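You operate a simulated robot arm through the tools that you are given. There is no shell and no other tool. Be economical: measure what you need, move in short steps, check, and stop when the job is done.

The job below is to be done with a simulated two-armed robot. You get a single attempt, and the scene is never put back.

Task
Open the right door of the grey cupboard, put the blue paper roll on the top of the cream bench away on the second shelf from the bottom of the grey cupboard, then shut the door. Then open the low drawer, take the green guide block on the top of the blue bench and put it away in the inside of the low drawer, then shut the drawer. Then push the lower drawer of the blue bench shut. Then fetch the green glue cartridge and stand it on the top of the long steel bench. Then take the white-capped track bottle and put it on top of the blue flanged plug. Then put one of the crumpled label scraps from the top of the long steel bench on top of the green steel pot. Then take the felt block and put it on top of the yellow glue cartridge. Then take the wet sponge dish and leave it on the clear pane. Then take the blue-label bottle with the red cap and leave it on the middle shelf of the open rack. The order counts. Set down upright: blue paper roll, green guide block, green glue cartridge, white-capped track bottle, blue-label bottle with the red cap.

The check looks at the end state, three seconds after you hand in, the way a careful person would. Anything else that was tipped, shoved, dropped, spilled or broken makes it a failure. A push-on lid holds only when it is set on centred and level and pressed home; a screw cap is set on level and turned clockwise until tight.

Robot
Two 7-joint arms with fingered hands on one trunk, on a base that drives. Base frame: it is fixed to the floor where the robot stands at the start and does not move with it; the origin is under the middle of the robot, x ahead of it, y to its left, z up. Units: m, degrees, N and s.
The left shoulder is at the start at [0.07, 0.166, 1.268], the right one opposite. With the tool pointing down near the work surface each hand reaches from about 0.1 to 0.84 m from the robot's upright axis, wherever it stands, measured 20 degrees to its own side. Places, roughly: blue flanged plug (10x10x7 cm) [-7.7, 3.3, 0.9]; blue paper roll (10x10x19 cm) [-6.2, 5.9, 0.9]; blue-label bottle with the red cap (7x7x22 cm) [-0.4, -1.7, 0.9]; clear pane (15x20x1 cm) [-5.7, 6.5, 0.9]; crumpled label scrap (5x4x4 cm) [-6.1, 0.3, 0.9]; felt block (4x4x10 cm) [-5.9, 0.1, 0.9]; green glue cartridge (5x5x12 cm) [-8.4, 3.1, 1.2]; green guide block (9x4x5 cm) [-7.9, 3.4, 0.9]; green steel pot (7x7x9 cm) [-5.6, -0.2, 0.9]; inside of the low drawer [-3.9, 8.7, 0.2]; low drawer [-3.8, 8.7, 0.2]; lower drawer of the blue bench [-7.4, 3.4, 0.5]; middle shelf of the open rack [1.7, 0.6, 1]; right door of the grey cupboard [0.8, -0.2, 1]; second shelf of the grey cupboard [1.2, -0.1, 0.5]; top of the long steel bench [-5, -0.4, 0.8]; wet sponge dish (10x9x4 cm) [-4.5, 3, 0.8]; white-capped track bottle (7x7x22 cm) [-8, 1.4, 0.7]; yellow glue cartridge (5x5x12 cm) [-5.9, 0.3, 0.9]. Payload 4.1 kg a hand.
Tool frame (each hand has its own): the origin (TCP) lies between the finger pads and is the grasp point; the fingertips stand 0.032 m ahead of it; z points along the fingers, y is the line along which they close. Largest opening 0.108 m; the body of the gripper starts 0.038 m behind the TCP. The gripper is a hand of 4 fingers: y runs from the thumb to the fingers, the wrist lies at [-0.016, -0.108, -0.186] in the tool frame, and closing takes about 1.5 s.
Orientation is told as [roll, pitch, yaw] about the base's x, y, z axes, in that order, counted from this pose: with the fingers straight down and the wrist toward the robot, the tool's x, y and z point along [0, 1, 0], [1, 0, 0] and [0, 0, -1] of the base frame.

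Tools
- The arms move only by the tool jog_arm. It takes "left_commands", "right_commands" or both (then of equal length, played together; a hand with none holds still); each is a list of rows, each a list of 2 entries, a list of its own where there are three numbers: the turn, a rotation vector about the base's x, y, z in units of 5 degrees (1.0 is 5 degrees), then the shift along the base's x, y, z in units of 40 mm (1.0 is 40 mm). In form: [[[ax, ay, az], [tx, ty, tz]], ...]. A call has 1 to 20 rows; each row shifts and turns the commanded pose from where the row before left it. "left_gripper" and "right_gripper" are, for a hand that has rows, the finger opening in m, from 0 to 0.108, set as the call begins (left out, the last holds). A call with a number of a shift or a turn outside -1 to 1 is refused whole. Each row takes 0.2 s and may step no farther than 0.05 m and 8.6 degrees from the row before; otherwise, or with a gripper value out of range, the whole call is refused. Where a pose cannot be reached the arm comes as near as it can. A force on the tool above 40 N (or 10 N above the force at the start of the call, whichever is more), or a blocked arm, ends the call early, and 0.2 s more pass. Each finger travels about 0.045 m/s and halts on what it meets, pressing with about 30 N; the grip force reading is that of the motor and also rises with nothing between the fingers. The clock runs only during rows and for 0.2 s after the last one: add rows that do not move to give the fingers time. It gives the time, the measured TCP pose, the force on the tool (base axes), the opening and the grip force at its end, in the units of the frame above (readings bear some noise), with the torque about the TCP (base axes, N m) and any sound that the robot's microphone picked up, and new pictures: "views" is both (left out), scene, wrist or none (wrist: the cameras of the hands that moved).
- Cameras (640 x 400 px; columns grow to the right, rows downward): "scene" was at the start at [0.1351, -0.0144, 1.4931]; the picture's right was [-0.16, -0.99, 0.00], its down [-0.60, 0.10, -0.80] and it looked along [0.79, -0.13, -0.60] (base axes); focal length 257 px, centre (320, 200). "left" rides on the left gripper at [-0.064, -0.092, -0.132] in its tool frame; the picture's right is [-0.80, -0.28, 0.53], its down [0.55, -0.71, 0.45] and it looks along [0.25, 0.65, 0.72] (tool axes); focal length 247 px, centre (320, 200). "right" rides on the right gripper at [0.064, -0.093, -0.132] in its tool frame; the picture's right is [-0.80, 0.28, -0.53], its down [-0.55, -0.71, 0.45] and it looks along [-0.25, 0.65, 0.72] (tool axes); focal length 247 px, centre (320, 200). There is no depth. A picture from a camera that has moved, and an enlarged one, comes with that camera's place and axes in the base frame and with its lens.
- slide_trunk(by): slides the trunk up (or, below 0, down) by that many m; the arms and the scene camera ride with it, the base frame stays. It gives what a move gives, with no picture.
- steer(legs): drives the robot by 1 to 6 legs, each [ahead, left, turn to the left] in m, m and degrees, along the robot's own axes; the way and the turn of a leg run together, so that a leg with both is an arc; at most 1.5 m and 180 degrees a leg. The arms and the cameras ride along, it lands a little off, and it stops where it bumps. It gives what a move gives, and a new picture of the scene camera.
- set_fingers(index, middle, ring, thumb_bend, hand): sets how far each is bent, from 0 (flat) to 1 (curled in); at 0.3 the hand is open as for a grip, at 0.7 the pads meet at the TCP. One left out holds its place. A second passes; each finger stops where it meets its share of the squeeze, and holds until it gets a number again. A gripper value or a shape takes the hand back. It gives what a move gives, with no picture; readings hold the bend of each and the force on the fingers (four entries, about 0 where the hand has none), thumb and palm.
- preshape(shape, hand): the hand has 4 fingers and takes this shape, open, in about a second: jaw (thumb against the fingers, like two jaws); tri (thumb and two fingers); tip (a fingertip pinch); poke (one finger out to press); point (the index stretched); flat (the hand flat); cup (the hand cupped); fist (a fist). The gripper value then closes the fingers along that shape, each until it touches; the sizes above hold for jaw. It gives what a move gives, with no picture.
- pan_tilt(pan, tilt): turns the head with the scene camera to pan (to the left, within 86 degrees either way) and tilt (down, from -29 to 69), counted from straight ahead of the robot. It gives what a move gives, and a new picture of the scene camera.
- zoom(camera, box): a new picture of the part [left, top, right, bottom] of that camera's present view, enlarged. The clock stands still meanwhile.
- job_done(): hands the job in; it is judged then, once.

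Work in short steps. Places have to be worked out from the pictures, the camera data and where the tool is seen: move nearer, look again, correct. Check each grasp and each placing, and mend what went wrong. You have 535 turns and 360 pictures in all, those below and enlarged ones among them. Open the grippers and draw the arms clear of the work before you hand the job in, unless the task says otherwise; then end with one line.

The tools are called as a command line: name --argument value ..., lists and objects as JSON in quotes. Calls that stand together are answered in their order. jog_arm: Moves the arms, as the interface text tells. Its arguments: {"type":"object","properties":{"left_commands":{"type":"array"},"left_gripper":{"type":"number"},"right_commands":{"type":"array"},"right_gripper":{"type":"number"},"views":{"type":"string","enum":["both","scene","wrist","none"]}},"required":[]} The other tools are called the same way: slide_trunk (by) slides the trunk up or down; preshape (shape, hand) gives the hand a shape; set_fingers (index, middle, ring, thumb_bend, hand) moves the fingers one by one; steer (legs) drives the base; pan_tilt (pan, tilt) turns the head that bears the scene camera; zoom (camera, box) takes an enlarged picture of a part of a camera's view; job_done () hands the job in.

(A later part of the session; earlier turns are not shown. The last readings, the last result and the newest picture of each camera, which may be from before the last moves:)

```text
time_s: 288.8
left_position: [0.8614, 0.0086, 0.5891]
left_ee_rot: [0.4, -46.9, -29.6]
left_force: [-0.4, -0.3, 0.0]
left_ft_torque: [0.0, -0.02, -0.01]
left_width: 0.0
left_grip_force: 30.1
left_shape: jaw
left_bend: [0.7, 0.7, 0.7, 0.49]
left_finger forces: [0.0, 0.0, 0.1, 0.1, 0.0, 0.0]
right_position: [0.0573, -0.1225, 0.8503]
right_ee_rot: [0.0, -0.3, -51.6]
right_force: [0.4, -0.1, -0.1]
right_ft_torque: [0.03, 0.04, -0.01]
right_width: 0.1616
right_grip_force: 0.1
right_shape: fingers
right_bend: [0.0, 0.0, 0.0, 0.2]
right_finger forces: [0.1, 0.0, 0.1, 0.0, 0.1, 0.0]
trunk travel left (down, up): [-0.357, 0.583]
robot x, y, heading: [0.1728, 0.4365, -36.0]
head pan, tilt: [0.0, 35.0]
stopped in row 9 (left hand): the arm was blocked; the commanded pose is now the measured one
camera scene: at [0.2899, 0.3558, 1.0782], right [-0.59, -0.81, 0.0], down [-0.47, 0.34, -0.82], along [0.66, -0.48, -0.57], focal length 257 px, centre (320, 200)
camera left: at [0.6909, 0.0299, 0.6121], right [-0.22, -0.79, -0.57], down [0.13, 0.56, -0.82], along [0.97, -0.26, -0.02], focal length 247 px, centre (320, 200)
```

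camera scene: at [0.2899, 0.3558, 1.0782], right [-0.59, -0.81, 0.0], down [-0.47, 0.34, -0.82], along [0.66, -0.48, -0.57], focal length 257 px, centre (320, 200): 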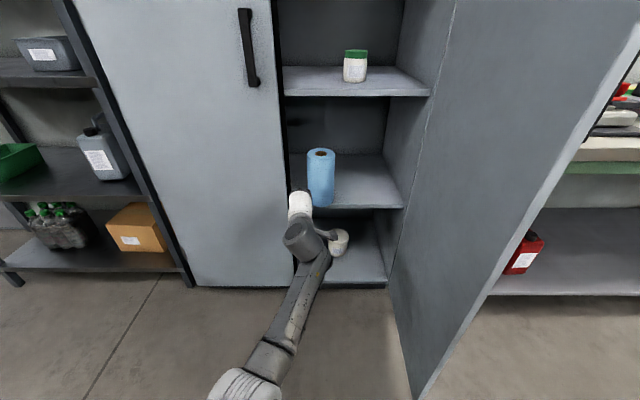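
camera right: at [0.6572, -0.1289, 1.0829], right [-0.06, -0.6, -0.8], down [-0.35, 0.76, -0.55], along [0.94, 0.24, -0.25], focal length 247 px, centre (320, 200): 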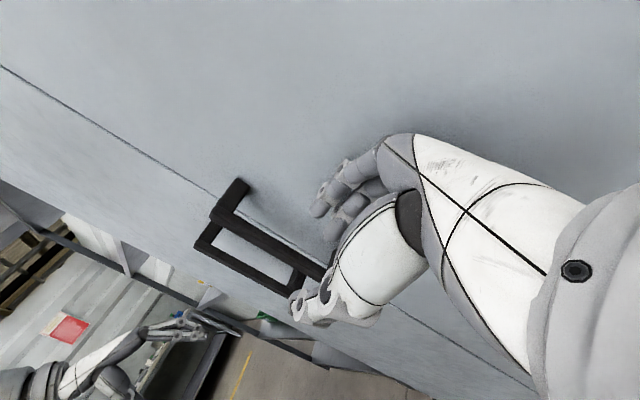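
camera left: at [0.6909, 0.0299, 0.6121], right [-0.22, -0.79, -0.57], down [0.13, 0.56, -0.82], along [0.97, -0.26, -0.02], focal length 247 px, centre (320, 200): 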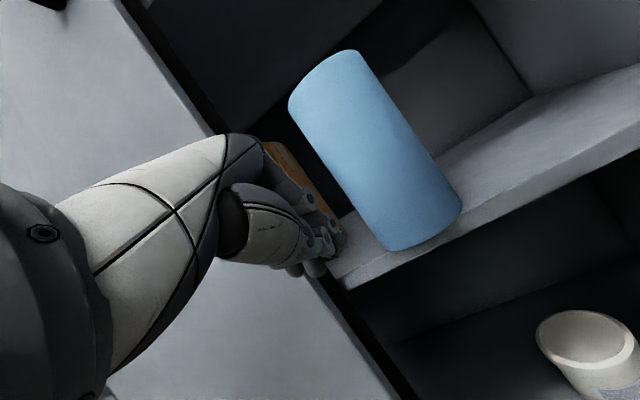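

Good view: the roll stands at the edge and my fist is a bit left of it. I shift right 5.5 cm, then push ahead.

steer --legs '[[0, -0.055, 0], [0.06, 0, 0]]'

zoom --camera "left" --box '[0, 0, 640, 400]'

```text
time_s: 290.3
left_position: [0.8785, -0.0711, 0.5883]
left_ee_rot: [0.4, -46.8, -29.6]
left_force: [-0.2, -0.5, 0.1]
left_ft_torque: [-0.03, -0.01, 0.01]
left_width: 0.0
left_grip_force: 30.3
left_shape: jaw
left_bend: [0.7, 0.7, 0.7, 0.49]
left_finger forces: [0.0, 0.0, 0.0, 0.1, 0.0, 0.0]
right_position: [0.0741, -0.2025, 0.85]
right_ee_rot: [-0.1, -0.4, -51.5]
right_force: [1.4, -0.1, -0.3]
right_ft_torque: [0.02, 0.03, -0.01]
right_width: 0.1617
right_grip_force: 0.1
right_shape: fingers
right_bend: [0.0, 0.0, 0.0, 0.2]
right_finger forces: [0.1, 0.1, 0.0, 0.0, 0.0, 0.0]
trunk travel left (down, up): [-0.357, 0.583]
robot x, y, heading: [0.1963, 0.3603, -35.7]
head pan, tilt: [0.0, 35.0]
camera scene: at [0.3074, 0.2753, 1.0781], right [-0.58, -0.81, 0.0], down [-0.47, 0.34, -0.82], along [0.66, -0.48, -0.57], focal length 257 px, centre (320, 200)
```

scene: 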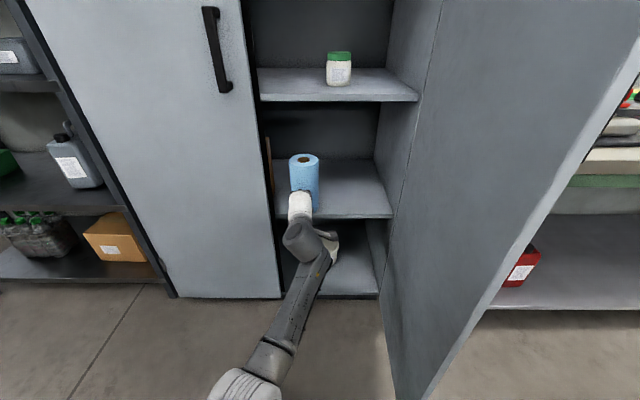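

```text
1.00 times, centred on (320, 200) of left (not enlarged: the box is as wide or as high as the picture)
camera zoom: at [0.708, -0.0498, 0.6105], right [-0.22, -0.79, -0.57], down [0.13, 0.56, -0.82], along [0.97, -0.26, -0.02], focal length 247 px, centre (320, 200)
```

zoom: 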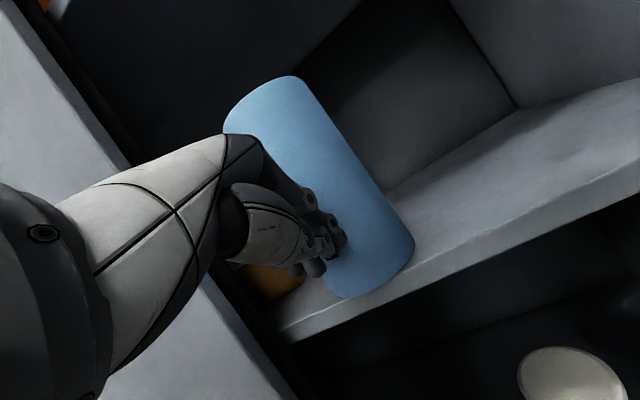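

The fingertips are centred low on the roll. I push it 10 cm inward.

steer --legs '[[0.05, 0, 0], [0.05, 0, 0]]'

zoom --camera "left" --box '[0, 0, 640, 400]'

```text
time_s: 291.8
left_position: [0.9598, -0.1286, 0.5882]
left_ee_rot: [0.6, -46.8, -29.6]
left_force: [0.0, 0.1, -0.4]
left_ft_torque: [0.02, -0.03, 0.03]
left_width: 0.0001
left_grip_force: 29.8
left_shape: jaw
left_bend: [0.7, 0.7, 0.7, 0.49]
left_finger forces: [0.1, 0.0, 0.1, 0.0, 0.1, 0.0]
right_position: [0.1555, -0.2599, 0.8497]
right_ee_rot: [0.0, -0.3, -51.6]
right_force: [-0.5, -0.3, 0.2]
right_ft_torque: [0.0, 0.02, -0.02]
right_width: 0.1617
right_grip_force: 0.1
right_shape: fingers
right_bend: [0.0, 0.0, 0.0, 0.2]
right_finger forces: [0.0, 0.0, 0.0, 0.0, 0.0, 0.0]
trunk travel left (down, up): [-0.357, 0.583]
robot x, y, heading: [0.2742, 0.2953, -35.4]
head pan, tilt: [0.0, 35.0]
camera scene: at [0.3881, 0.217, 1.0781], right [-0.58, -0.81, 0.0], down [-0.47, 0.34, -0.82], along [0.66, -0.48, -0.57], focal length 257 px, centre (320, 200)
```

scene: 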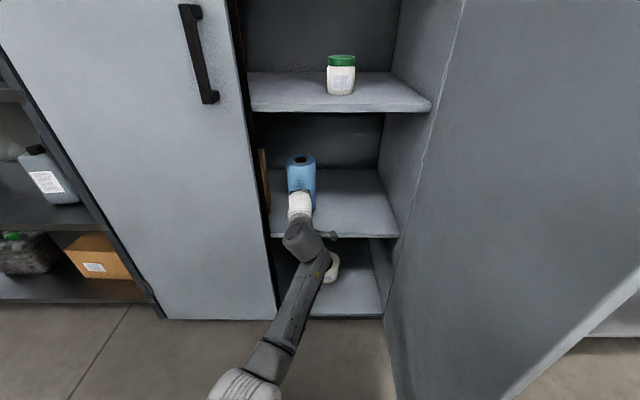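

```text
1.00 times, centred on (320, 200) of left (not enlarged: the box is as wide or as high as the picture)
camera zoom: at [0.7892, -0.1079, 0.6105], right [-0.22, -0.79, -0.58], down [0.13, 0.56, -0.82], along [0.97, -0.26, -0.02], focal length 247 px, centre (320, 200)
```

zoom: 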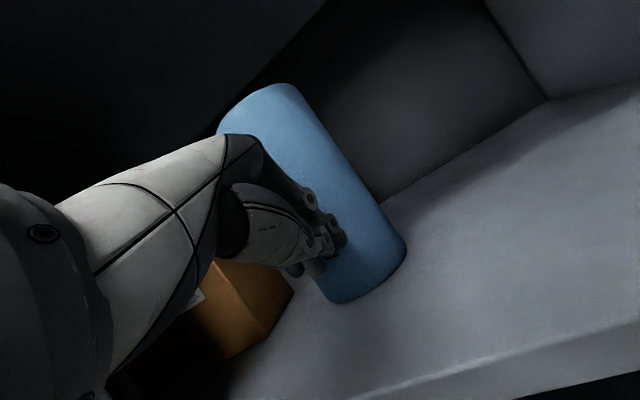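

The roll slid in about 7 cm and stands upright. I back out.

steer --legs '[[-0.5, 0, 0]]'

pan_tilt --pan -15 --tilt 40

```text
time_s: 294.7
left_position: [0.5485, 0.1618, 0.5899]
left_ee_rot: [0.5, -46.8, -30.0]
left_force: [0.2, -0.2, 0.4]
left_ft_torque: [0.04, -0.06, 0.01]
left_width: 0.0
left_grip_force: 30.5
left_shape: jaw
left_bend: [0.7, 0.7, 0.7, 0.49]
left_finger forces: [0.0, 0.0, 0.1, 0.0, 0.0, 0.0]
right_position: [-0.2573, 0.0385, 0.8507]
right_ee_rot: [0.1, -0.3, -52.0]
right_force: [0.2, 0.8, -0.1]
right_ft_torque: [0.01, 0.01, 0.03]
right_width: 0.1618
right_grip_force: 0.1
right_shape: fingers
right_bend: [0.0, 0.0, 0.0, 0.2]
right_finger forces: [0.0, 0.1, 0.0, 0.0, 0.0, 0.1]
trunk travel left (down, up): [-0.357, 0.583]
robot x, y, heading: [-0.1311, 0.594, -36.3]
head pan, tilt: [0.0, 35.0]
camera scene: at [-0.022, 0.5136, 1.0783], right [-0.59, -0.81, 0.0], down [-0.46, 0.34, -0.82], along [0.66, -0.48, -0.57], focal length 257 px, centre (320, 200)
```

scene: 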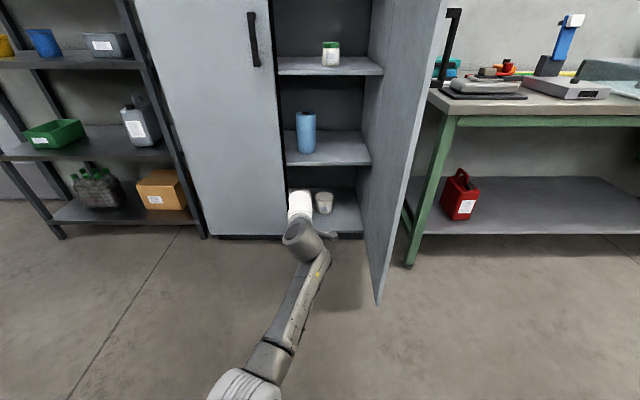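

```text
time_s: 295.5
left_position: [0.5493, 0.1637, 0.5886]
left_ee_rot: [0.5, -46.8, -30.0]
left_force: [0.2, 1.1, 0.1]
left_ft_torque: [-0.01, 0.0, -0.02]
left_width: 0.0
left_grip_force: 30.4
left_shape: jaw
left_bend: [0.7, 0.7, 0.7, 0.49]
left_finger forces: [0.0, 0.1, 0.0, 0.0, 0.0, 0.0]
right_position: [-0.2571, 0.0363, 0.8491]
right_ee_rot: [0.0, -0.2, -51.9]
right_force: [0.3, -0.5, -0.3]
right_ft_torque: [-0.01, 0.03, 0.0]
right_width: 0.1618
right_grip_force: 0.0
right_shape: fingers
right_bend: [0.0, 0.0, 0.0, 0.2]
right_finger forces: [0.1, 0.0, 0.1, 0.0, 0.0, 0.0]
trunk travel left (down, up): [-0.357, 0.583]
robot x, y, heading: [-0.1307, 0.5959, -36.2]
head pan, tilt: [-15.0, 40.0]
camera scene: at [-0.0394, 0.4992, 1.0707], right [-0.78, -0.63, 0.0], down [-0.4, 0.5, -0.77], along [0.48, -0.6, -0.64], focal length 257 px, centre (320, 200)
```

scene: 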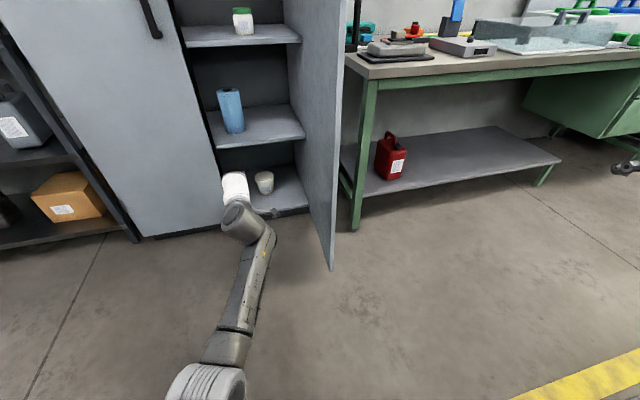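

The roll is where it belongs. I fold the left arm up out of the door's sweep and raise the trunk.

jog_arm --left_commands '[[[0.585, 0.81, 0], [-0.23, 0.86, 0.7]], [[0.585, 0.81, 0], [-0.23, 0.86, 0.7]], [[0.585, 0.81, 0], [-0.23, 0.86, 0.7]], [[0.585, 0.81, 0], [-0.23, 0.86, 0.7]], [[0.585, 0.81, 0], [-0.23, 0.86, 0.7]], [[0.585, 0.81, 0], [-0.23, 0.86, 0.7]], [[0.585, 0.81, 0], [-0.23, 0.86, 0.7]], [[0.585, 0.81, 0], [-0.23, 0.86, 0.7]], [[0.585, 0.81, 0], [-0.23, 0.86, 0.7]]]' --views "none"

slide_trunk --by 0.3

preshape --hand "right" --shape "fist"

pan_tilt --pan -15 --tilt 35

```text
time_s: 297.5
left_position: [0.4724, 0.4799, 0.8431]
left_ee_rot: [5.0, -2.2, -30.8]
left_force: [-0.4, -0.4, 0.0]
left_ft_torque: [0.05, 0.04, -0.04]
left_width: 0.0
left_grip_force: 29.9
left_shape: jaw
left_bend: [0.7, 0.7, 0.7, 0.49]
left_finger forces: [0.0, 0.1, 0.0, 0.1, 0.0, 0.0]
left hand out of reach, approached as far as the arm can: row 9
right_position: [-0.2583, 0.0375, 0.8492]
right_ee_rot: [0.1, -0.4, -52.0]
right_force: [-1.0, 0.1, 0.3]
right_ft_torque: [-0.01, -0.03, 0.02]
right_width: 0.1616
right_grip_force: 0.1
right_shape: fingers
right_bend: [0.0, 0.0, 0.0, 0.2]
right_finger forces: [0.0, 0.0, 0.1, 0.0, 0.1, 0.0]
trunk travel left (down, up): [-0.357, 0.583]
robot x, y, heading: [-0.1322, 0.5964, -36.1]
head pan, tilt: [-15.0, 40.0]
```

```text
time_s: 300.5
left_position: [0.4748, 0.4793, 1.1436]
left_ee_rot: [4.7, -2.3, -30.7]
left_force: [-1.0, -0.9, 0.0]
left_ft_torque: [-0.03, 0.01, -0.01]
left_width: 0.0001
left_grip_force: 30.0
left_shape: jaw
left_bend: [0.7, 0.7, 0.7, 0.49]
left_finger forces: [0.0, 0.1, 0.0, 0.1, 0.0, 0.1]
right_position: [-0.2567, 0.0375, 1.1497]
right_ee_rot: [0.2, -0.3, -51.9]
right_force: [-0.6, -0.2, 0.2]
right_ft_torque: [-0.02, 0.05, -0.01]
right_width: 0.1616
right_grip_force: 0.1
right_shape: fingers
right_bend: [0.0, 0.0, 0.0, 0.2]
right_finger forces: [0.1, 0.0, 0.1, 0.1, 0.0, 0.0]
trunk travel left (down, up): [-0.657, 0.283]
robot x, y, heading: [-0.1332, 0.5981, -36.0]
head pan, tilt: [-15.0, 40.0]
```

```text
time_s: 301.4
left_position: [0.4729, 0.4795, 1.1434]
left_ee_rot: [4.7, -2.3, -30.8]
left_force: [-0.9, 0.4, 0.2]
left_ft_torque: [-0.02, -0.01, -0.02]
left_width: 0.0001
left_grip_force: 29.5
left_shape: jaw
left_bend: [0.7, 0.7, 0.7, 0.49]
left_finger forces: [0.0, 0.0, 0.1, 0.1, 0.1, 0.0]
right_position: [-0.2567, 0.0382, 1.1501]
right_ee_rot: [0.2, -0.2, -52.0]
right_force: [0.3, 0.0, 0.2]
right_ft_torque: [0.01, 0.0, 0.02]
right_width: 0.0
right_grip_force: 0.0
right_shape: fist
right_bend: [1.0, 1.0, 1.0, 0.84]
right_finger forces: [0.0, 0.0, 0.0, 0.0, 0.0, 0.0]
trunk travel left (down, up): [-0.657, 0.283]
robot x, y, heading: [-0.1313, 0.5946, -36.0]
head pan, tilt: [-15.0, 40.0]
```

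```text
time_s: 302.1
left_position: [0.4742, 0.4796, 1.1438]
left_ee_rot: [4.6, -2.5, -30.7]
left_force: [0.0, 0.9, -0.1]
left_ft_torque: [-0.01, 0.03, -0.02]
left_width: 0.0001
left_grip_force: 30.6
left_shape: jaw
left_bend: [0.7, 0.7, 0.7, 0.49]
left_finger forces: [0.0, 0.0, 0.1, 0.1, 0.0, 0.0]
right_position: [-0.2582, 0.0379, 1.15]
right_ee_rot: [0.1, -0.3, -51.9]
right_force: [-0.8, -0.2, 0.4]
right_ft_torque: [0.0, 0.03, -0.03]
right_width: 0.0001
right_grip_force: 0.1
right_shape: fist
right_bend: [1.0, 1.0, 1.0, 0.84]
right_finger forces: [0.0, 0.0, 0.0, 0.0, 0.0, 0.1]
trunk travel left (down, up): [-0.657, 0.283]
robot x, y, heading: [-0.1353, 0.594, -36.1]
head pan, tilt: [-15.0, 35.0]
camera scene: at [-0.0376, 0.4967, 1.3782], right [-0.78, -0.63, 0.0], down [-0.36, 0.45, -0.82], along [0.51, -0.64, -0.57], focal length 257 px, centre (320, 200)
```

scene: 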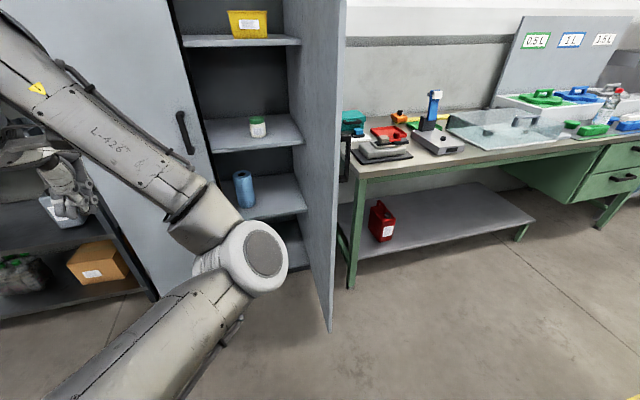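

I extend the right fist forward, to the right of the open door's edge, above the handle height.

jog_arm --right_commands '[[[0, 0, 0], [0.81, -0.59, 0]], [[0, 0, 0], [0.81, -0.59, 0]], [[0, 0, 0], [0.81, -0.59, 0]], [[0, 0, 0], [0.81, -0.59, 0]], [[0, 0, 0], [0.81, -0.59, 0]], [[0, 0, 0], [0.81, -0.59, 0]], [[0, 0, 0], [0.81, -0.59, 0]], [[0, 0, 0], [0.81, -0.59, 0]], [[0, 0, 0], [0.81, -0.59, 0]], [[0, 0, 0], [0.81, -0.59, 0]]]' --views "none"

steer --legs '[[0.22, 0, 0]]'

```text
time_s: 304.3
left_position: [0.4753, 0.4776, 1.1424]
left_ee_rot: [4.8, -2.3, -30.9]
left_force: [0.1, -0.3, -1.1]
left_ft_torque: [0.0, 0.02, 0.01]
left_width: 0.0003
left_grip_force: 30.1
left_shape: jaw
left_bend: [0.7, 0.7, 0.7, 0.49]
left_finger forces: [0.0, 0.0, 0.0, 0.1, 0.0, 0.0]
right_position: [0.068, -0.1994, 1.1489]
right_ee_rot: [0.0, -0.3, -51.9]
right_force: [0.4, -0.6, 0.1]
right_ft_torque: [0.0, 0.07, 0.01]
right_width: 0.0
right_grip_force: 0.0
right_shape: fist
right_bend: [1.0, 1.0, 1.0, 0.84]
right_finger forces: [0.1, 0.0, 0.1, 0.0, 0.0, 0.1]
trunk travel left (down, up): [-0.657, 0.283]
robot x, y, heading: [-0.1333, 0.5962, -36.1]
head pan, tilt: [-15.0, 35.0]
```

```text
time_s: 306.0
left_position: [0.6525, 0.3495, 1.1428]
left_ee_rot: [4.7, -2.4, -30.7]
left_force: [0.0, -0.1, -0.1]
left_ft_torque: [0.02, -0.01, -0.01]
left_width: 0.0
left_grip_force: 30.4
left_shape: jaw
left_bend: [0.7, 0.7, 0.7, 0.49]
left_finger forces: [0.1, 0.0, 0.0, 0.0, 0.1, 0.0]
right_position: [0.2456, -0.3293, 1.1495]
right_ee_rot: [0.0, -0.3, -51.8]
right_force: [-0.4, 0.0, 0.3]
right_ft_torque: [0.01, -0.04, -0.02]
right_width: 0.0
right_grip_force: 0.1
right_shape: fist
right_bend: [1.0, 1.0, 1.0, 0.84]
right_finger forces: [0.0, 0.0, 0.0, 0.0, 0.0, 0.1]
trunk travel left (down, up): [-0.657, 0.283]
robot x, y, heading: [0.0454, 0.4601, -35.9]
head pan, tilt: [-15.0, 35.0]
camera scene: at [0.1408, 0.3665, 1.3782], right [-0.78, -0.63, 0.0], down [-0.36, 0.45, -0.82], along [0.51, -0.64, -0.57], focal length 257 px, centre (320, 200)
```

scene: 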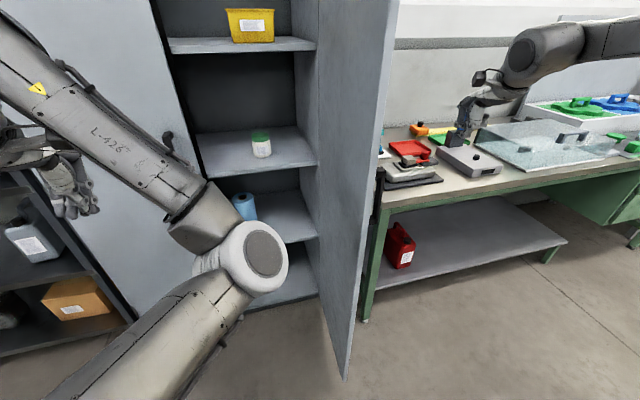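

The fist is right of the door near its edge. I drive left to swing the door shut partway.

steer --legs '[[0, 0.25, 0]]'

```text
time_s: 307.8
left_position: [0.8, 0.5527, 1.1433]
left_ee_rot: [4.7, -2.5, -30.8]
left_force: [-0.2, -0.9, -0.2]
left_ft_torque: [-0.01, -0.02, 0.01]
left_width: 0.0001
left_grip_force: 30.0
left_shape: jaw
left_bend: [0.7, 0.7, 0.7, 0.49]
left_finger forces: [0.0, 0.0, 0.0, 0.0, 0.1, 0.0]
right_position: [0.393, -0.1275, 1.148]
right_ee_rot: [0.0, -0.3, -52.0]
right_force: [0.8, 0.1, -0.7]
right_ft_torque: [-0.01, 0.01, -0.01]
right_width: 0.0
right_grip_force: 0.2
right_shape: fist
right_bend: [1.0, 1.0, 1.0, 0.84]
right_finger forces: [0.0, 0.0, 0.1, 0.1, 0.1, 0.0]
trunk travel left (down, up): [-0.657, 0.283]
robot x, y, heading: [0.1939, 0.6688, -36.1]
head pan, tilt: [-15.0, 35.0]
camera scene: at [0.2891, 0.5691, 1.3782], right [-0.78, -0.63, 0.0], down [-0.36, 0.45, -0.82], along [0.51, -0.64, -0.57], focal length 257 px, centre (320, 200)
```

scene: 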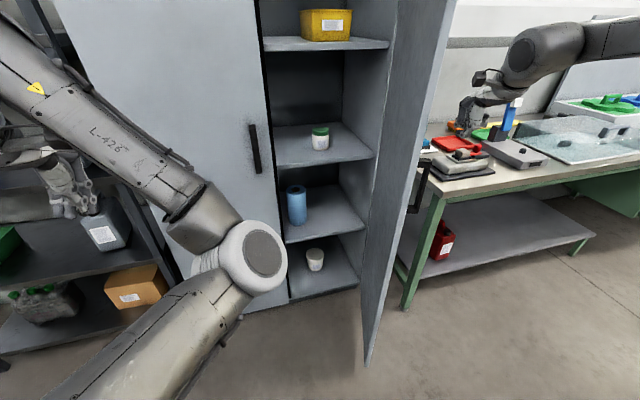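

The door's edge is still 10 cm from the fist. I continue left.

steer --legs '[[0, 0.3, 0]]'

```text
time_s: 309.8
left_position: [0.9768, 0.7895, 1.1447]
left_ee_rot: [4.7, -2.3, -31.0]
left_force: [0.2, 0.2, 0.0]
left_ft_torque: [0.0, 0.0, -0.01]
left_width: 0.0
left_grip_force: 29.9
left_shape: jaw
left_bend: [0.7, 0.7, 0.7, 0.49]
left_finger forces: [0.0, 0.0, 0.1, 0.1, 0.1, 0.1]
right_position: [0.5641, 0.1113, 1.1482]
right_ee_rot: [0.1, -0.3, -52.2]
right_force: [0.0, -0.1, -0.6]
right_ft_torque: [-0.02, -0.02, 0.0]
right_width: 0.0
right_grip_force: 0.0
right_shape: fist
right_bend: [1.0, 1.0, 1.0, 0.84]
right_finger forces: [0.0, 0.0, 0.0, 0.1, 0.0, 0.1]
trunk travel left (down, up): [-0.657, 0.283]
robot x, y, heading: [0.3684, 0.911, -36.7]
head pan, tilt: [-15.0, 35.0]
camera scene: at [0.4646, 0.8079, 1.3782], right [-0.78, -0.62, 0.0], down [-0.36, 0.45, -0.82], along [0.51, -0.64, -0.57], focal length 257 px, centre (320, 200)
```

scene: 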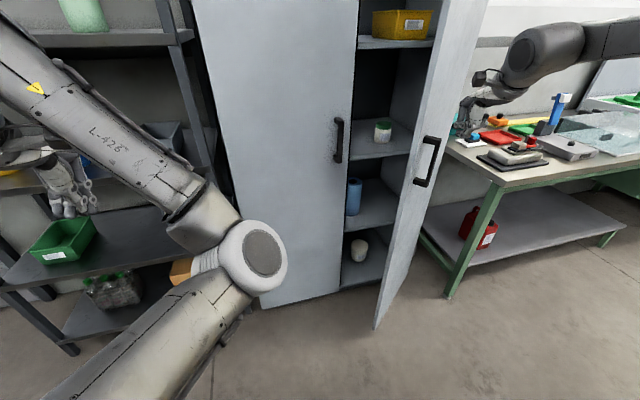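

The door has swung to about 45°. Now I push it forward with the fist.

steer --legs '[[0.15, 0, 0], [0.13, 0, 0]]'

```text
time_s: 312.1
left_position: [1.2024, 0.6207, 1.1452]
left_ee_rot: [4.7, -2.5, -31.0]
left_force: [-0.4, -0.4, -0.3]
left_ft_torque: [-0.01, -0.02, -0.01]
left_width: 0.0
left_grip_force: 30.0
left_shape: jaw
left_bend: [0.7, 0.7, 0.7, 0.49]
left_finger forces: [0.1, 0.0, 0.1, 0.0, 0.0, 0.0]
right_position: [0.7866, -0.0551, 1.1492]
right_ee_rot: [0.1, -0.4, -52.6]
right_force: [0.2, 0.8, 0.0]
right_ft_torque: [0.01, 0.0, 0.0]
right_width: 0.0001
right_grip_force: 0.0
right_shape: fist
right_bend: [1.0, 1.0, 1.0, 0.84]
right_finger forces: [0.1, 0.0, 0.0, 0.0, 0.0, 0.0]
trunk travel left (down, up): [-0.657, 0.283]
robot x, y, heading: [0.5969, 0.7393, -36.7]
head pan, tilt: [-15.0, 35.0]
camera scene: at [0.6897, 0.6409, 1.3783], right [-0.79, -0.62, 0.0], down [-0.36, 0.45, -0.82], along [0.51, -0.64, -0.57], focal length 257 px, centre (320, 200)
```

scene: 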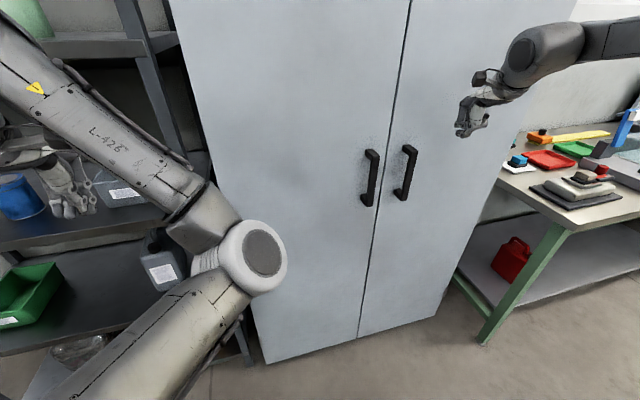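

The door looks closed. I press it lightly with the right fist to be sure.

jog_arm --right_commands '[[[0, 0, 0], [0.6, -0.44, 0]], [[0, 0, 0], [0.6, -0.44, 0]], [[0, 0, 0], [0.5, -0.36, 0]], [[0, 0, 0], [0.4, -0.29, 0]]]' --views "scene"

```text
time_s: 312.7
left_position: [1.2016, 0.6202, 1.1445]
left_ee_rot: [4.6, -2.5, -31.1]
left_force: [0.5, -0.1, 0.3]
left_ft_torque: [-0.01, 0.01, 0.02]
left_width: 0.0002
left_grip_force: 30.0
left_shape: jaw
left_bend: [0.7, 0.7, 0.7, 0.49]
left_finger forces: [0.0, 0.1, 0.0, 0.0, 0.1, 0.0]
right_position: [0.8235, -0.0819, 1.1477]
right_ee_rot: [0.0, 0.3, -52.5]
right_force: [-23.8, 20.4, 7.3]
right_ft_torque: [-1.47, -1.75, 0.2]
right_width: 0.0
right_grip_force: 0.1
right_shape: fist
right_bend: [1.0, 1.0, 1.0, 0.84]
right_finger forces: [33.7, 0.0, 0.0, 0.1, 0.0, 0.0]
trunk travel left (down, up): [-0.657, 0.283]
robot x, y, heading: [0.5945, 0.7404, -36.9]
head pan, tilt: [-15.0, 35.0]
stopped in row 2 (right hand): the force on the tool passed its limit at 104 N (the readings are from after the stop); the commanded pose is now the measured one
camera scene: at [0.6883, 0.642, 1.3785], right [-0.79, -0.62, 0.0], down [-0.35, 0.45, -0.82], along [0.51, -0.64, -0.57], focal length 257 px, centre (320, 200)
```

scene: 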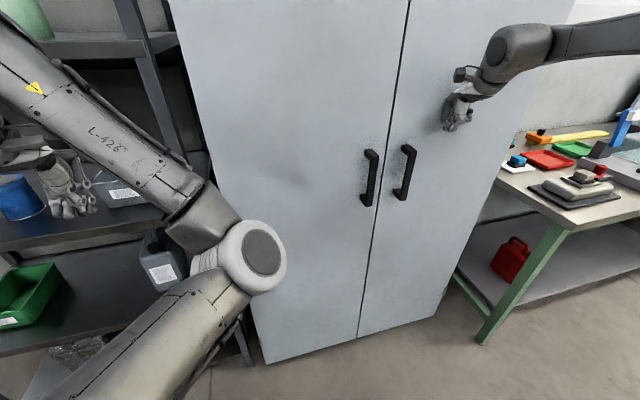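

The door is shut firmly. I back away and tuck the right arm, raise the trunk, and set out for the low drawer on the far side.

steer --legs '[[-0.4, 0, 0]]'

jog_arm --right_commands '[[[0, 0, 0], [-0.81, 0.59, 0]], [[0, 0, 0], [-0.81, 0.59, 0]], [[0, 0, 0], [-0.81, 0.59, 0]], [[0, 0, 0], [-0.81, 0.59, 0]], [[0, 0, 0], [-0.6, 0.7, 0]], [[0, 0, 0], [-0.3, 0.9, 0]], [[0, 0, 0], [0, 0, 0]]]' --views "none"

slide_trunk --by 0.27

steer --legs '[[0, 0, -97]]'

```text
time_s: 315.2
left_position: [0.878, 0.8645, 1.1449]
left_ee_rot: [4.8, -2.5, -30.9]
left_force: [0.1, 0.1, -0.8]
left_ft_torque: [-0.01, 0.03, -0.03]
left_width: 0.0
left_grip_force: 29.5
left_shape: jaw
left_bend: [0.7, 0.7, 0.7, 0.49]
left_finger forces: [0.0, 0.0, 0.0, 0.1, 0.0, 0.1]
right_position: [0.5037, 0.1583, 1.1465]
right_ee_rot: [-0.1, 0.3, -52.1]
right_force: [-0.2, 0.2, 0.2]
right_ft_torque: [0.01, -0.01, -0.01]
right_width: 0.0001
right_grip_force: 0.0
right_shape: fist
right_bend: [1.0, 1.0, 1.0, 0.84]
right_finger forces: [0.0, 0.0, 0.0, 0.0, 0.0, 0.0]
trunk travel left (down, up): [-0.657, 0.283]
robot x, y, heading: [0.2721, 0.9828, -36.4]
head pan, tilt: [-15.0, 35.0]
camera scene: at [0.3654, 0.8826, 1.3782], right [-0.78, -0.62, 0.0], down [-0.36, 0.45, -0.82], along [0.51, -0.64, -0.57], focal length 257 px, centre (320, 200)
```

scene: 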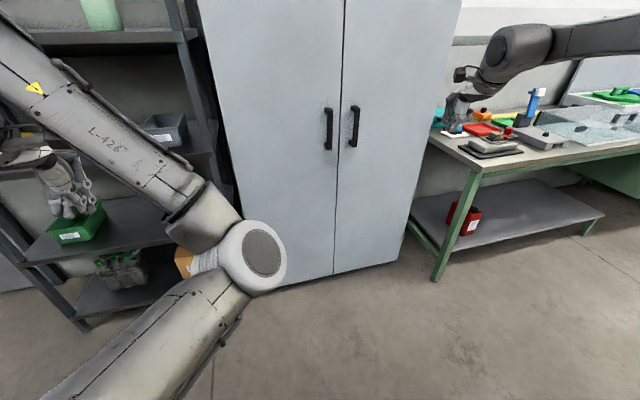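

```text
time_s: 316.8
left_position: [0.8773, 0.863, 1.1446]
left_ee_rot: [4.7, -2.4, -30.9]
left_force: [0.4, -0.1, 0.5]
left_ft_torque: [0.01, 0.01, -0.03]
left_width: 0.0
left_grip_force: 30.1
left_shape: jaw
left_bend: [0.7, 0.7, 0.7, 0.49]
left_finger forces: [0.0, 0.1, 0.0, 0.0, 0.0, 0.0]
right_position: [0.339, 0.3146, 1.1465]
right_ee_rot: [0.0, 0.4, -52.3]
right_force: [0.7, -0.5, -0.5]
right_ft_torque: [0.04, 0.0, -0.01]
right_width: 0.0
right_grip_force: 0.1
right_shape: fist
right_bend: [1.0, 1.0, 1.0, 0.84]
right_finger forces: [0.0, 0.0, 0.0, 0.1, 0.0, 0.0]
trunk travel left (down, up): [-0.657, 0.283]
robot x, y, heading: [0.2699, 0.9866, -36.7]
head pan, tilt: [-15.0, 35.0]
```

```text
time_s: 319.5
left_position: [0.8783, 0.8637, 1.4132]
left_ee_rot: [4.7, -2.4, -30.8]
left_force: [1.4, 0.1, -0.1]
left_ft_torque: [0.03, 0.01, -0.02]
left_width: 0.0002
left_grip_force: 29.7
left_shape: jaw
left_bend: [0.7, 0.7, 0.7, 0.49]
left_finger forces: [0.1, 0.1, 0.0, 0.1, 0.0, 0.0]
right_position: [0.3398, 0.3152, 1.4178]
right_ee_rot: [-0.1, 0.3, -52.2]
right_force: [0.3, -0.1, 0.5]
right_ft_torque: [-0.01, -0.02, -0.02]
right_width: 0.0004
right_grip_force: 0.1
right_shape: fist
right_bend: [1.0, 1.0, 1.0, 0.84]
right_finger forces: [0.0, 0.1, 0.0, 0.0, 0.0, 0.0]
trunk travel left (down, up): [-0.927, 0.013]
robot x, y, heading: [0.2703, 0.9823, -36.5]
head pan, tilt: [-15.0, 35.0]
```

```text
time_s: 324.0
left_position: [0.0788, 0.3935, 1.4131]
left_ee_rot: [4.7, -2.4, -128.1]
left_force: [-0.2, 0.3, -0.1]
left_ft_torque: [0.02, 0.0, 0.0]
left_width: 0.0
left_grip_force: 29.9
left_shape: jaw
left_bend: [0.7, 0.7, 0.7, 0.49]
left_finger forces: [0.1, 0.0, 0.0, 0.0, 0.0, 0.0]
right_position: [-0.3982, 0.9983, 1.4171]
right_ee_rot: [-0.1, 0.3, -149.4]
right_force: [-0.4, 0.9, 0.9]
right_ft_torque: [0.0, 0.0, 0.01]
right_width: 0.0
right_grip_force: 0.1
right_shape: fist
right_bend: [1.0, 1.0, 1.0, 0.84]
right_finger forces: [0.0, 0.0, 0.1, 0.0, 0.0, 0.1]
trunk travel left (down, up): [-0.927, 0.013]
robot x, y, heading: [0.2698, 0.9806, -133.8]
head pan, tilt: [-15.0, 35.0]
camera scene: at [0.1601, 0.8995, 1.6482], right [-0.52, 0.85, 0.0], down [0.49, 0.3, -0.82], along [-0.7, -0.42, -0.57], focal length 257 px, centre (320, 200)
```

scene: 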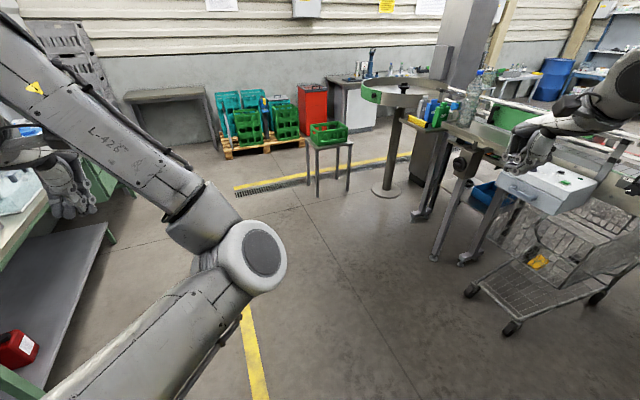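

I retrace the known lane: past the crate, along the steel bench.

steer --legs '[[1.3, 0, 1], [1.3, 0, 0], [0, 0, -37], [0.93, 0, 0], [0, 0, -40], [1.4, 0, 0]]'

steer --legs '[[1.2, 0, 0], [0, 0, -34], [1.5, 0, 0], [1.5, 0, 0]]'

```text
time_s: 351.3
left_position: [-4.2475, -0.1958, 1.4149]
left_ee_rot: [4.6, -2.4, 154.1]
left_force: [0.5, -0.5, 0.2]
left_ft_torque: [-0.03, -0.01, 0.03]
left_width: 0.0
left_grip_force: 29.7
left_shape: jaw
left_bend: [0.7, 0.7, 0.7, 0.49]
left_finger forces: [0.0, 0.1, 0.1, 0.1, 0.1, 0.0]
right_position: [-3.7584, 0.3957, 1.4182]
right_ee_rot: [-0.1, 0.2, 132.7]
right_force: [-0.2, 0.1, 0.4]
right_ft_torque: [-0.01, 0.0, 0.03]
right_width: 0.0001
right_grip_force: 0.2
right_shape: fist
right_bend: [1.0, 1.0, 1.0, 0.84]
right_finger forces: [0.1, 0.0, 0.0, 0.0, 0.0, 0.0]
trunk travel left (down, up): [-0.927, 0.013]
robot x, y, heading: [-3.6368, -0.2622, 148.7]
head pan, tilt: [-15.0, 35.0]
camera scene: at [-3.7374, -0.1715, 1.6483], right [0.73, 0.69, 0.0], down [0.39, -0.42, -0.82], along [-0.56, 0.6, -0.57], focal length 257 px, centre (320, 200)
```

scene: 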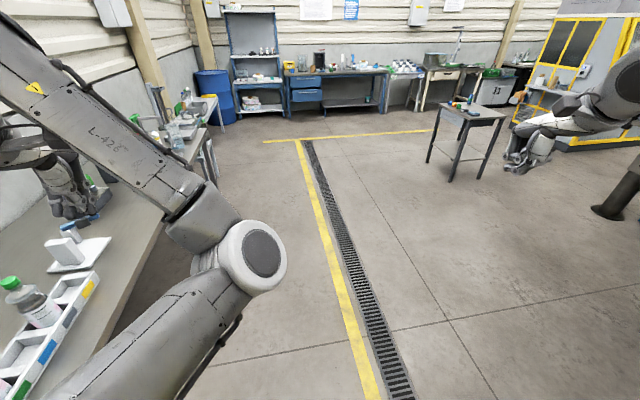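

```text
time_s: 373.1
left_position: [-6.3506, 3.5041, 1.4154]
left_ee_rot: [4.7, -2.4, 120.4]
left_force: [0.3, 0.1, 0.0]
left_ft_torque: [0.02, 0.03, 0.0]
left_width: 0.0
left_grip_force: 29.6
left_shape: jaw
left_bend: [0.7, 0.7, 0.7, 0.49]
left_finger forces: [0.0, 0.0, 0.0, 0.1, 0.1, 0.0]
right_position: [-5.6137, 3.7274, 1.4181]
right_ee_rot: [-0.1, 0.2, 99.1]
right_force: [0.4, 0.9, -0.1]
right_ft_torque: [-0.01, -0.01, -0.02]
right_width: 0.0
right_grip_force: 0.1
right_shape: fist
right_bend: [1.0, 1.0, 1.0, 0.84]
right_finger forces: [0.1, 0.0, 0.0, 0.0, 0.0, 0.1]
trunk travel left (down, up): [-0.927, 0.013]
robot x, y, heading: [-5.8779, 3.1124, 114.4]
head pan, tilt: [-15.0, 35.0]
camera scene: at [-5.9111, 3.2421, 1.6483], right [0.99, 0.17, 0.0], down [0.1, -0.57, -0.82], along [-0.14, 0.81, -0.57], focal length 257 px, centre (320, 200)
```

scene: 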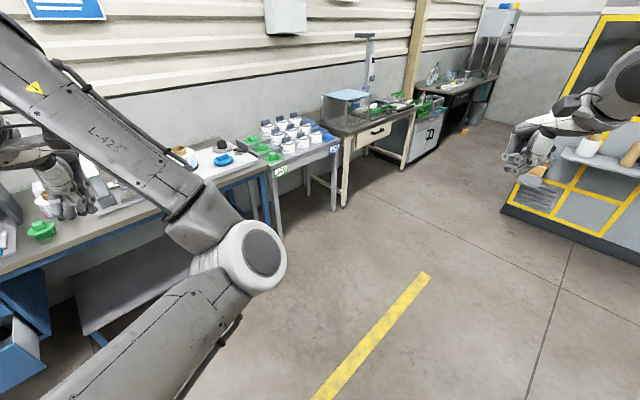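

I tuck the right arm further in and drive up the aisle between the benches and the yellow machine.

jog_arm --right_commands '[[[0, 0, 0], [-0.91, -0.41, 0]], [[0, 0, 0], [-0.91, -0.41, 0]], [[0, 0, 0], [-0.91, -0.41, 0]], [[0, 0, 0], [-0.91, -0.41, 0]]]' --views "none"

steer --legs '[[0, 0, -36], [1.0, 0, 0], [0.9, 0, 0], [0, 0, -18]]'

pan_tilt --pan 0 --tilt 20

```text
time_s: 374.1
left_position: [-6.355, 3.5026, 1.4145]
left_ee_rot: [4.4, -2.4, 120.5]
left_force: [-1.5, 0.4, 0.1]
left_ft_torque: [0.03, -0.02, 0.03]
left_width: 0.0002
left_grip_force: 29.6
left_shape: jaw
left_bend: [0.7, 0.7, 0.7, 0.49]
left_finger forces: [0.0, 0.1, 0.1, 0.0, 0.0, 0.0]
right_position: [-5.7646, 3.6607, 1.418]
right_ee_rot: [-0.2, 0.2, 99.0]
right_force: [-0.6, -0.3, -0.8]
right_ft_torque: [0.04, -0.02, -0.04]
right_width: 0.0
right_grip_force: 0.1
right_shape: fist
right_bend: [1.0, 1.0, 1.0, 0.84]
right_finger forces: [0.0, 0.0, 0.0, 0.0, 0.0, 0.1]
trunk travel left (down, up): [-0.927, 0.013]
robot x, y, heading: [-5.8727, 3.1081, 114.5]
head pan, tilt: [-15.0, 35.0]
```

```text
time_s: 386.3
left_position: [-5.4832, 5.5854, 1.4131]
left_ee_rot: [4.5, -2.5, 67.5]
left_force: [-0.3, 0.5, -0.4]
left_ft_torque: [-0.03, -0.03, -0.01]
left_width: 0.0
left_grip_force: 30.2
left_shape: jaw
left_bend: [0.7, 0.7, 0.7, 0.49]
left_finger forces: [0.1, 0.0, 0.1, 0.0, 0.0, 0.0]
right_position: [-5.003, 5.2097, 1.4172]
right_ee_rot: [-0.2, 0.3, 46.2]
right_force: [-1.0, 0.2, -0.3]
right_ft_torque: [-0.02, 0.01, -0.01]
right_width: 0.0
right_grip_force: 0.0
right_shape: fist
right_bend: [1.0, 1.0, 1.0, 0.84]
right_finger forces: [0.0, 0.1, 0.0, 0.0, 0.1, 0.1]
trunk travel left (down, up): [-0.927, 0.013]
robot x, y, heading: [-5.5109, 4.9653, 61.8]
head pan, tilt: [-15.0, 35.0]
camera scene: at [-5.4292, 5.0757, 1.6481], right [0.73, -0.68, 0.0], down [-0.39, -0.42, -0.82], along [0.56, 0.6, -0.57], focal length 257 px, centre (320, 200)
```

scene: 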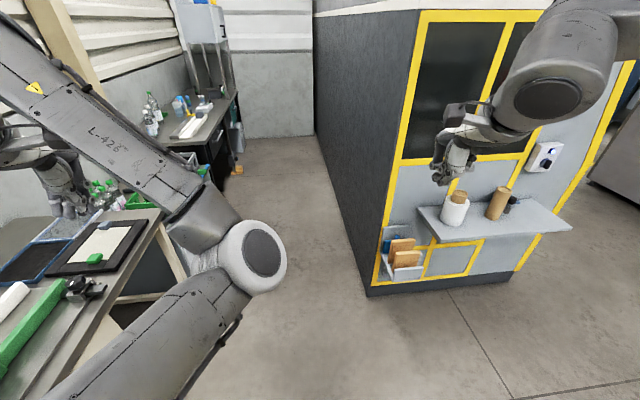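

```text
time_s: 387.1
left_position: [-5.484, 5.5828, 1.4139]
left_ee_rot: [4.7, -2.4, 67.4]
left_force: [-0.1, 0.0, -0.9]
left_ft_torque: [-0.02, 0.02, 0.0]
left_width: 0.0001
left_grip_force: 30.4
left_shape: jaw
left_bend: [0.7, 0.7, 0.7, 0.49]
left_finger forces: [0.0, 0.0, 0.0, 0.0, 0.1, 0.0]
right_position: [-5.0031, 5.2078, 1.4174]
right_ee_rot: [0.0, 0.3, 46.2]
right_force: [-0.5, -0.8, 0.0]
right_ft_torque: [-0.01, 0.04, 0.0]
right_width: 0.0
right_grip_force: 0.1
right_shape: fist
right_bend: [1.0, 1.0, 1.0, 0.84]
right_finger forces: [0.1, 0.0, 0.0, 0.0, 0.0, 0.1]
trunk travel left (down, up): [-0.927, 0.013]
robot x, y, heading: [-5.5107, 4.965, 61.7]
head pan, tilt: [0.0, 20.0]
camera scene: at [-5.4449, 5.0918, 1.672], right [0.88, -0.47, 0.0], down [-0.16, -0.3, -0.94], along [0.44, 0.83, -0.34], focal length 257 px, centre (320, 200)
```

scene: 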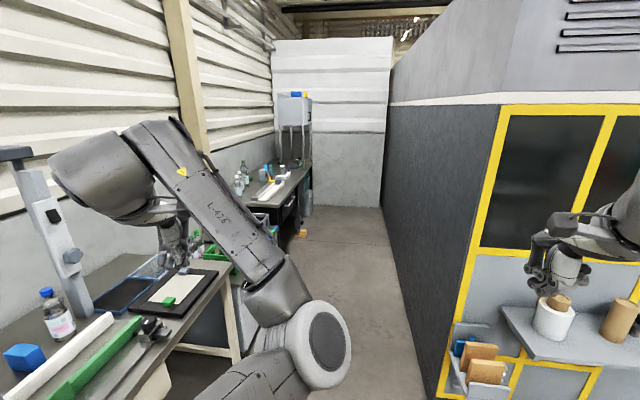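

The lane ahead is about 1.2 m wide. I align with it (heading 55°), keep slightly to the bench side and go on.

steer --legs '[[0, 0.08, -7], [1.2, 0.0, 0]]'

```text
time_s: 393.0
left_position: [-4.8409, 6.5033, 1.422]
left_ee_rot: [4.4, -3.1, 59.5]
left_force: [-0.7, 0.7, 0.1]
left_ft_torque: [0.0, 0.05, 0.01]
left_width: 0.0
left_grip_force: 30.2
left_shape: jaw
left_bend: [0.7, 0.7, 0.7, 0.49]
left_finger forces: [0.0, 0.1, 0.1, 0.1, 0.0, 0.2]
right_position: [-4.4165, 6.0642, 1.4253]
right_ee_rot: [0.5, -0.4, 38.0]
right_force: [0.0, -0.7, 0.3]
right_ft_torque: [-0.02, -0.01, -0.03]
right_width: 0.0002
right_grip_force: 0.1
right_shape: fist
right_bend: [1.0, 1.0, 1.0, 0.84]
right_finger forces: [0.0, 0.0, 0.0, 0.0, 0.1, 0.0]
trunk travel left (down, up): [-0.927, 0.013]
robot x, y, heading: [-4.9417, 5.9078, 53.7]
head pan, tilt: [0.0, 20.0]
stopped in leg 2: the robot was blocked; the commanded pose is now the measured one
camera scene: at [-4.873, 6.0081, 1.6739], right [0.81, -0.59, 0.0], down [-0.19, -0.27, -0.94], along [0.56, 0.76, -0.33], focal length 257 px, centre (320, 200)
```

scene: 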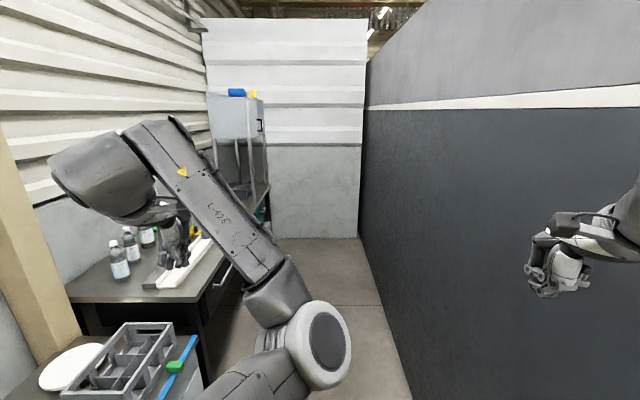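

Something (likely the right elbow) touched the machine. I back off a little and reach the right hand forward and inward to draw the elbow in.

steer --legs '[[-0.15, 0.0, 0]]'

jog_arm --right_commands '[[[0, 0, 0], [-0.15, 1.0, 0]], [[0, 0, 0], [-0.15, 1.0, 0]], [[0, 0, 0], [-0.15, 1.0, 0]], [[0, 0, 0], [-0.15, 1.0, 0]], [[0, 0, 0], [-0.15, 1.0, 0]], [[0, 0, 0], [-0.15, 1.0, 0]], [[0, 0, 0], [-0.15, 1.0, 0]]]' --views "none"

pan_tilt --pan -50 --tilt 30

```text
time_s: 394.4
left_position: [-4.9175, 6.3984, 1.4136]
left_ee_rot: [4.7, -2.4, 59.9]
left_force: [0.4, 0.0, -0.2]
left_ft_torque: [0.03, 0.0, 0.04]
left_width: 0.0
left_grip_force: 29.5
left_shape: jaw
left_bend: [0.7, 0.7, 0.7, 0.49]
left_finger forces: [0.1, 0.0, 0.1, 0.0, 0.1, 0.0]
right_position: [-4.49, 5.9611, 1.4156]
right_ee_rot: [0.3, 0.4, 38.3]
right_force: [0.4, -0.2, 0.7]
right_ft_torque: [-0.01, 0.02, 0.05]
right_width: 0.0
right_grip_force: 0.1
right_shape: fist
right_bend: [1.0, 1.0, 1.0, 0.84]
right_finger forces: [0.0, 0.0, 0.1, 0.0, 0.0, 0.0]
trunk travel left (down, up): [-0.927, 0.013]
robot x, y, heading: [-5.0314, 5.7855, 54.0]
head pan, tilt: [0.0, 20.0]
camera scene: at [-4.9443, 5.9048, 1.6719], right [0.81, -0.59, 0.0], down [-0.2, -0.28, -0.94], along [0.55, 0.76, -0.34], focal length 257 px, centre (320, 200)
```

scene: 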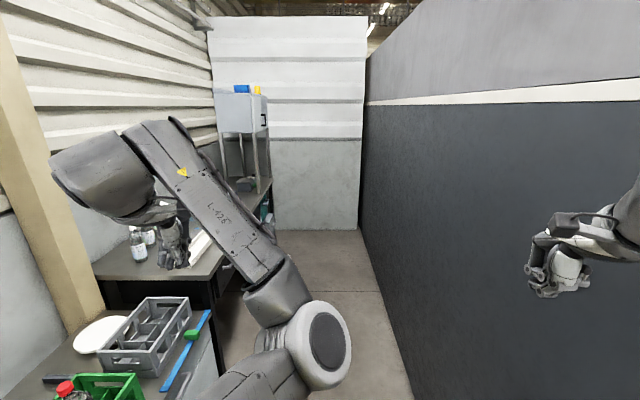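

```text
time_s: 396.0
left_position: [-4.9177, 6.3947, 1.4152]
left_ee_rot: [4.6, -2.4, 59.8]
left_force: [0.1, 0.0, -0.1]
left_ft_torque: [-0.01, -0.01, -0.01]
left_width: 0.0
left_grip_force: 30.4
left_shape: jaw
left_bend: [0.7, 0.7, 0.7, 0.49]
left_finger forces: [0.0, 0.0, 0.0, 0.0, 0.0, 0.1]
right_position: [-4.5157, 6.1361, 1.4156]
right_ee_rot: [0.3, 0.4, 38.3]
right_force: [-0.3, 0.8, 0.3]
right_ft_torque: [-0.01, 0.02, 0.07]
right_width: 0.0002
right_grip_force: 0.0
right_shape: fist
right_bend: [1.0, 1.0, 1.0, 0.84]
right_finger forces: [0.0, 0.0, 0.0, 0.1, 0.0, 0.0]
right hand out of reach, approached as far as the arm can: row 5, 6, 7
trunk travel left (down, up): [-0.927, 0.013]
robot x, y, heading: [-5.0283, 5.7882, 54.1]
head pan, tilt: [0.0, 20.0]
```

```text
time_s: 397.2
left_position: [-4.9182, 6.3957, 1.4147]
left_ee_rot: [4.6, -2.4, 59.8]
left_force: [0.3, 0.2, -0.3]
left_ft_torque: [0.01, 0.0, 0.02]
left_width: 0.0
left_grip_force: 30.0
left_shape: jaw
left_bend: [0.7, 0.7, 0.7, 0.49]
left_finger forces: [0.1, 0.0, 0.0, 0.0, 0.0, 0.0]
right_position: [-4.5171, 6.1381, 1.4167]
right_ee_rot: [0.3, 0.4, 38.3]
right_force: [-0.9, -0.7, -0.6]
right_ft_torque: [-0.03, 0.03, -0.03]
right_width: 0.0001
right_grip_force: 0.1
right_shape: fist
right_bend: [1.0, 1.0, 1.0, 0.84]
right_finger forces: [0.1, 0.1, 0.0, 0.1, 0.0, 0.0]
trunk travel left (down, up): [-0.927, 0.013]
robot x, y, heading: [-5.0279, 5.7864, 54.3]
head pan, tilt: [-50.0, 30.0]
camera scene: at [-4.9104, 5.8341, 1.6561], right [0.07, -1.0, 0.0], down [-0.5, -0.04, -0.87], along [0.86, 0.06, -0.5], focal length 257 px, centre (320, 200)
```

scene: 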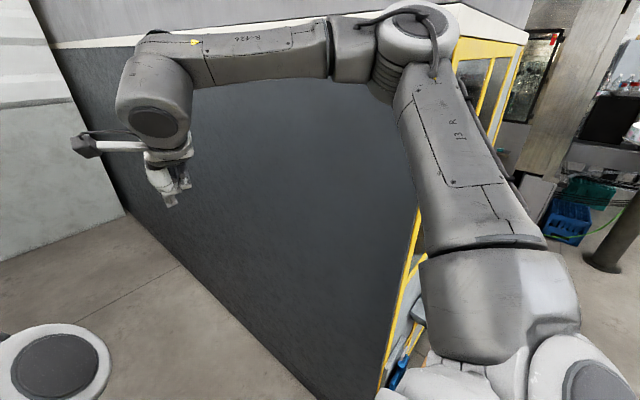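

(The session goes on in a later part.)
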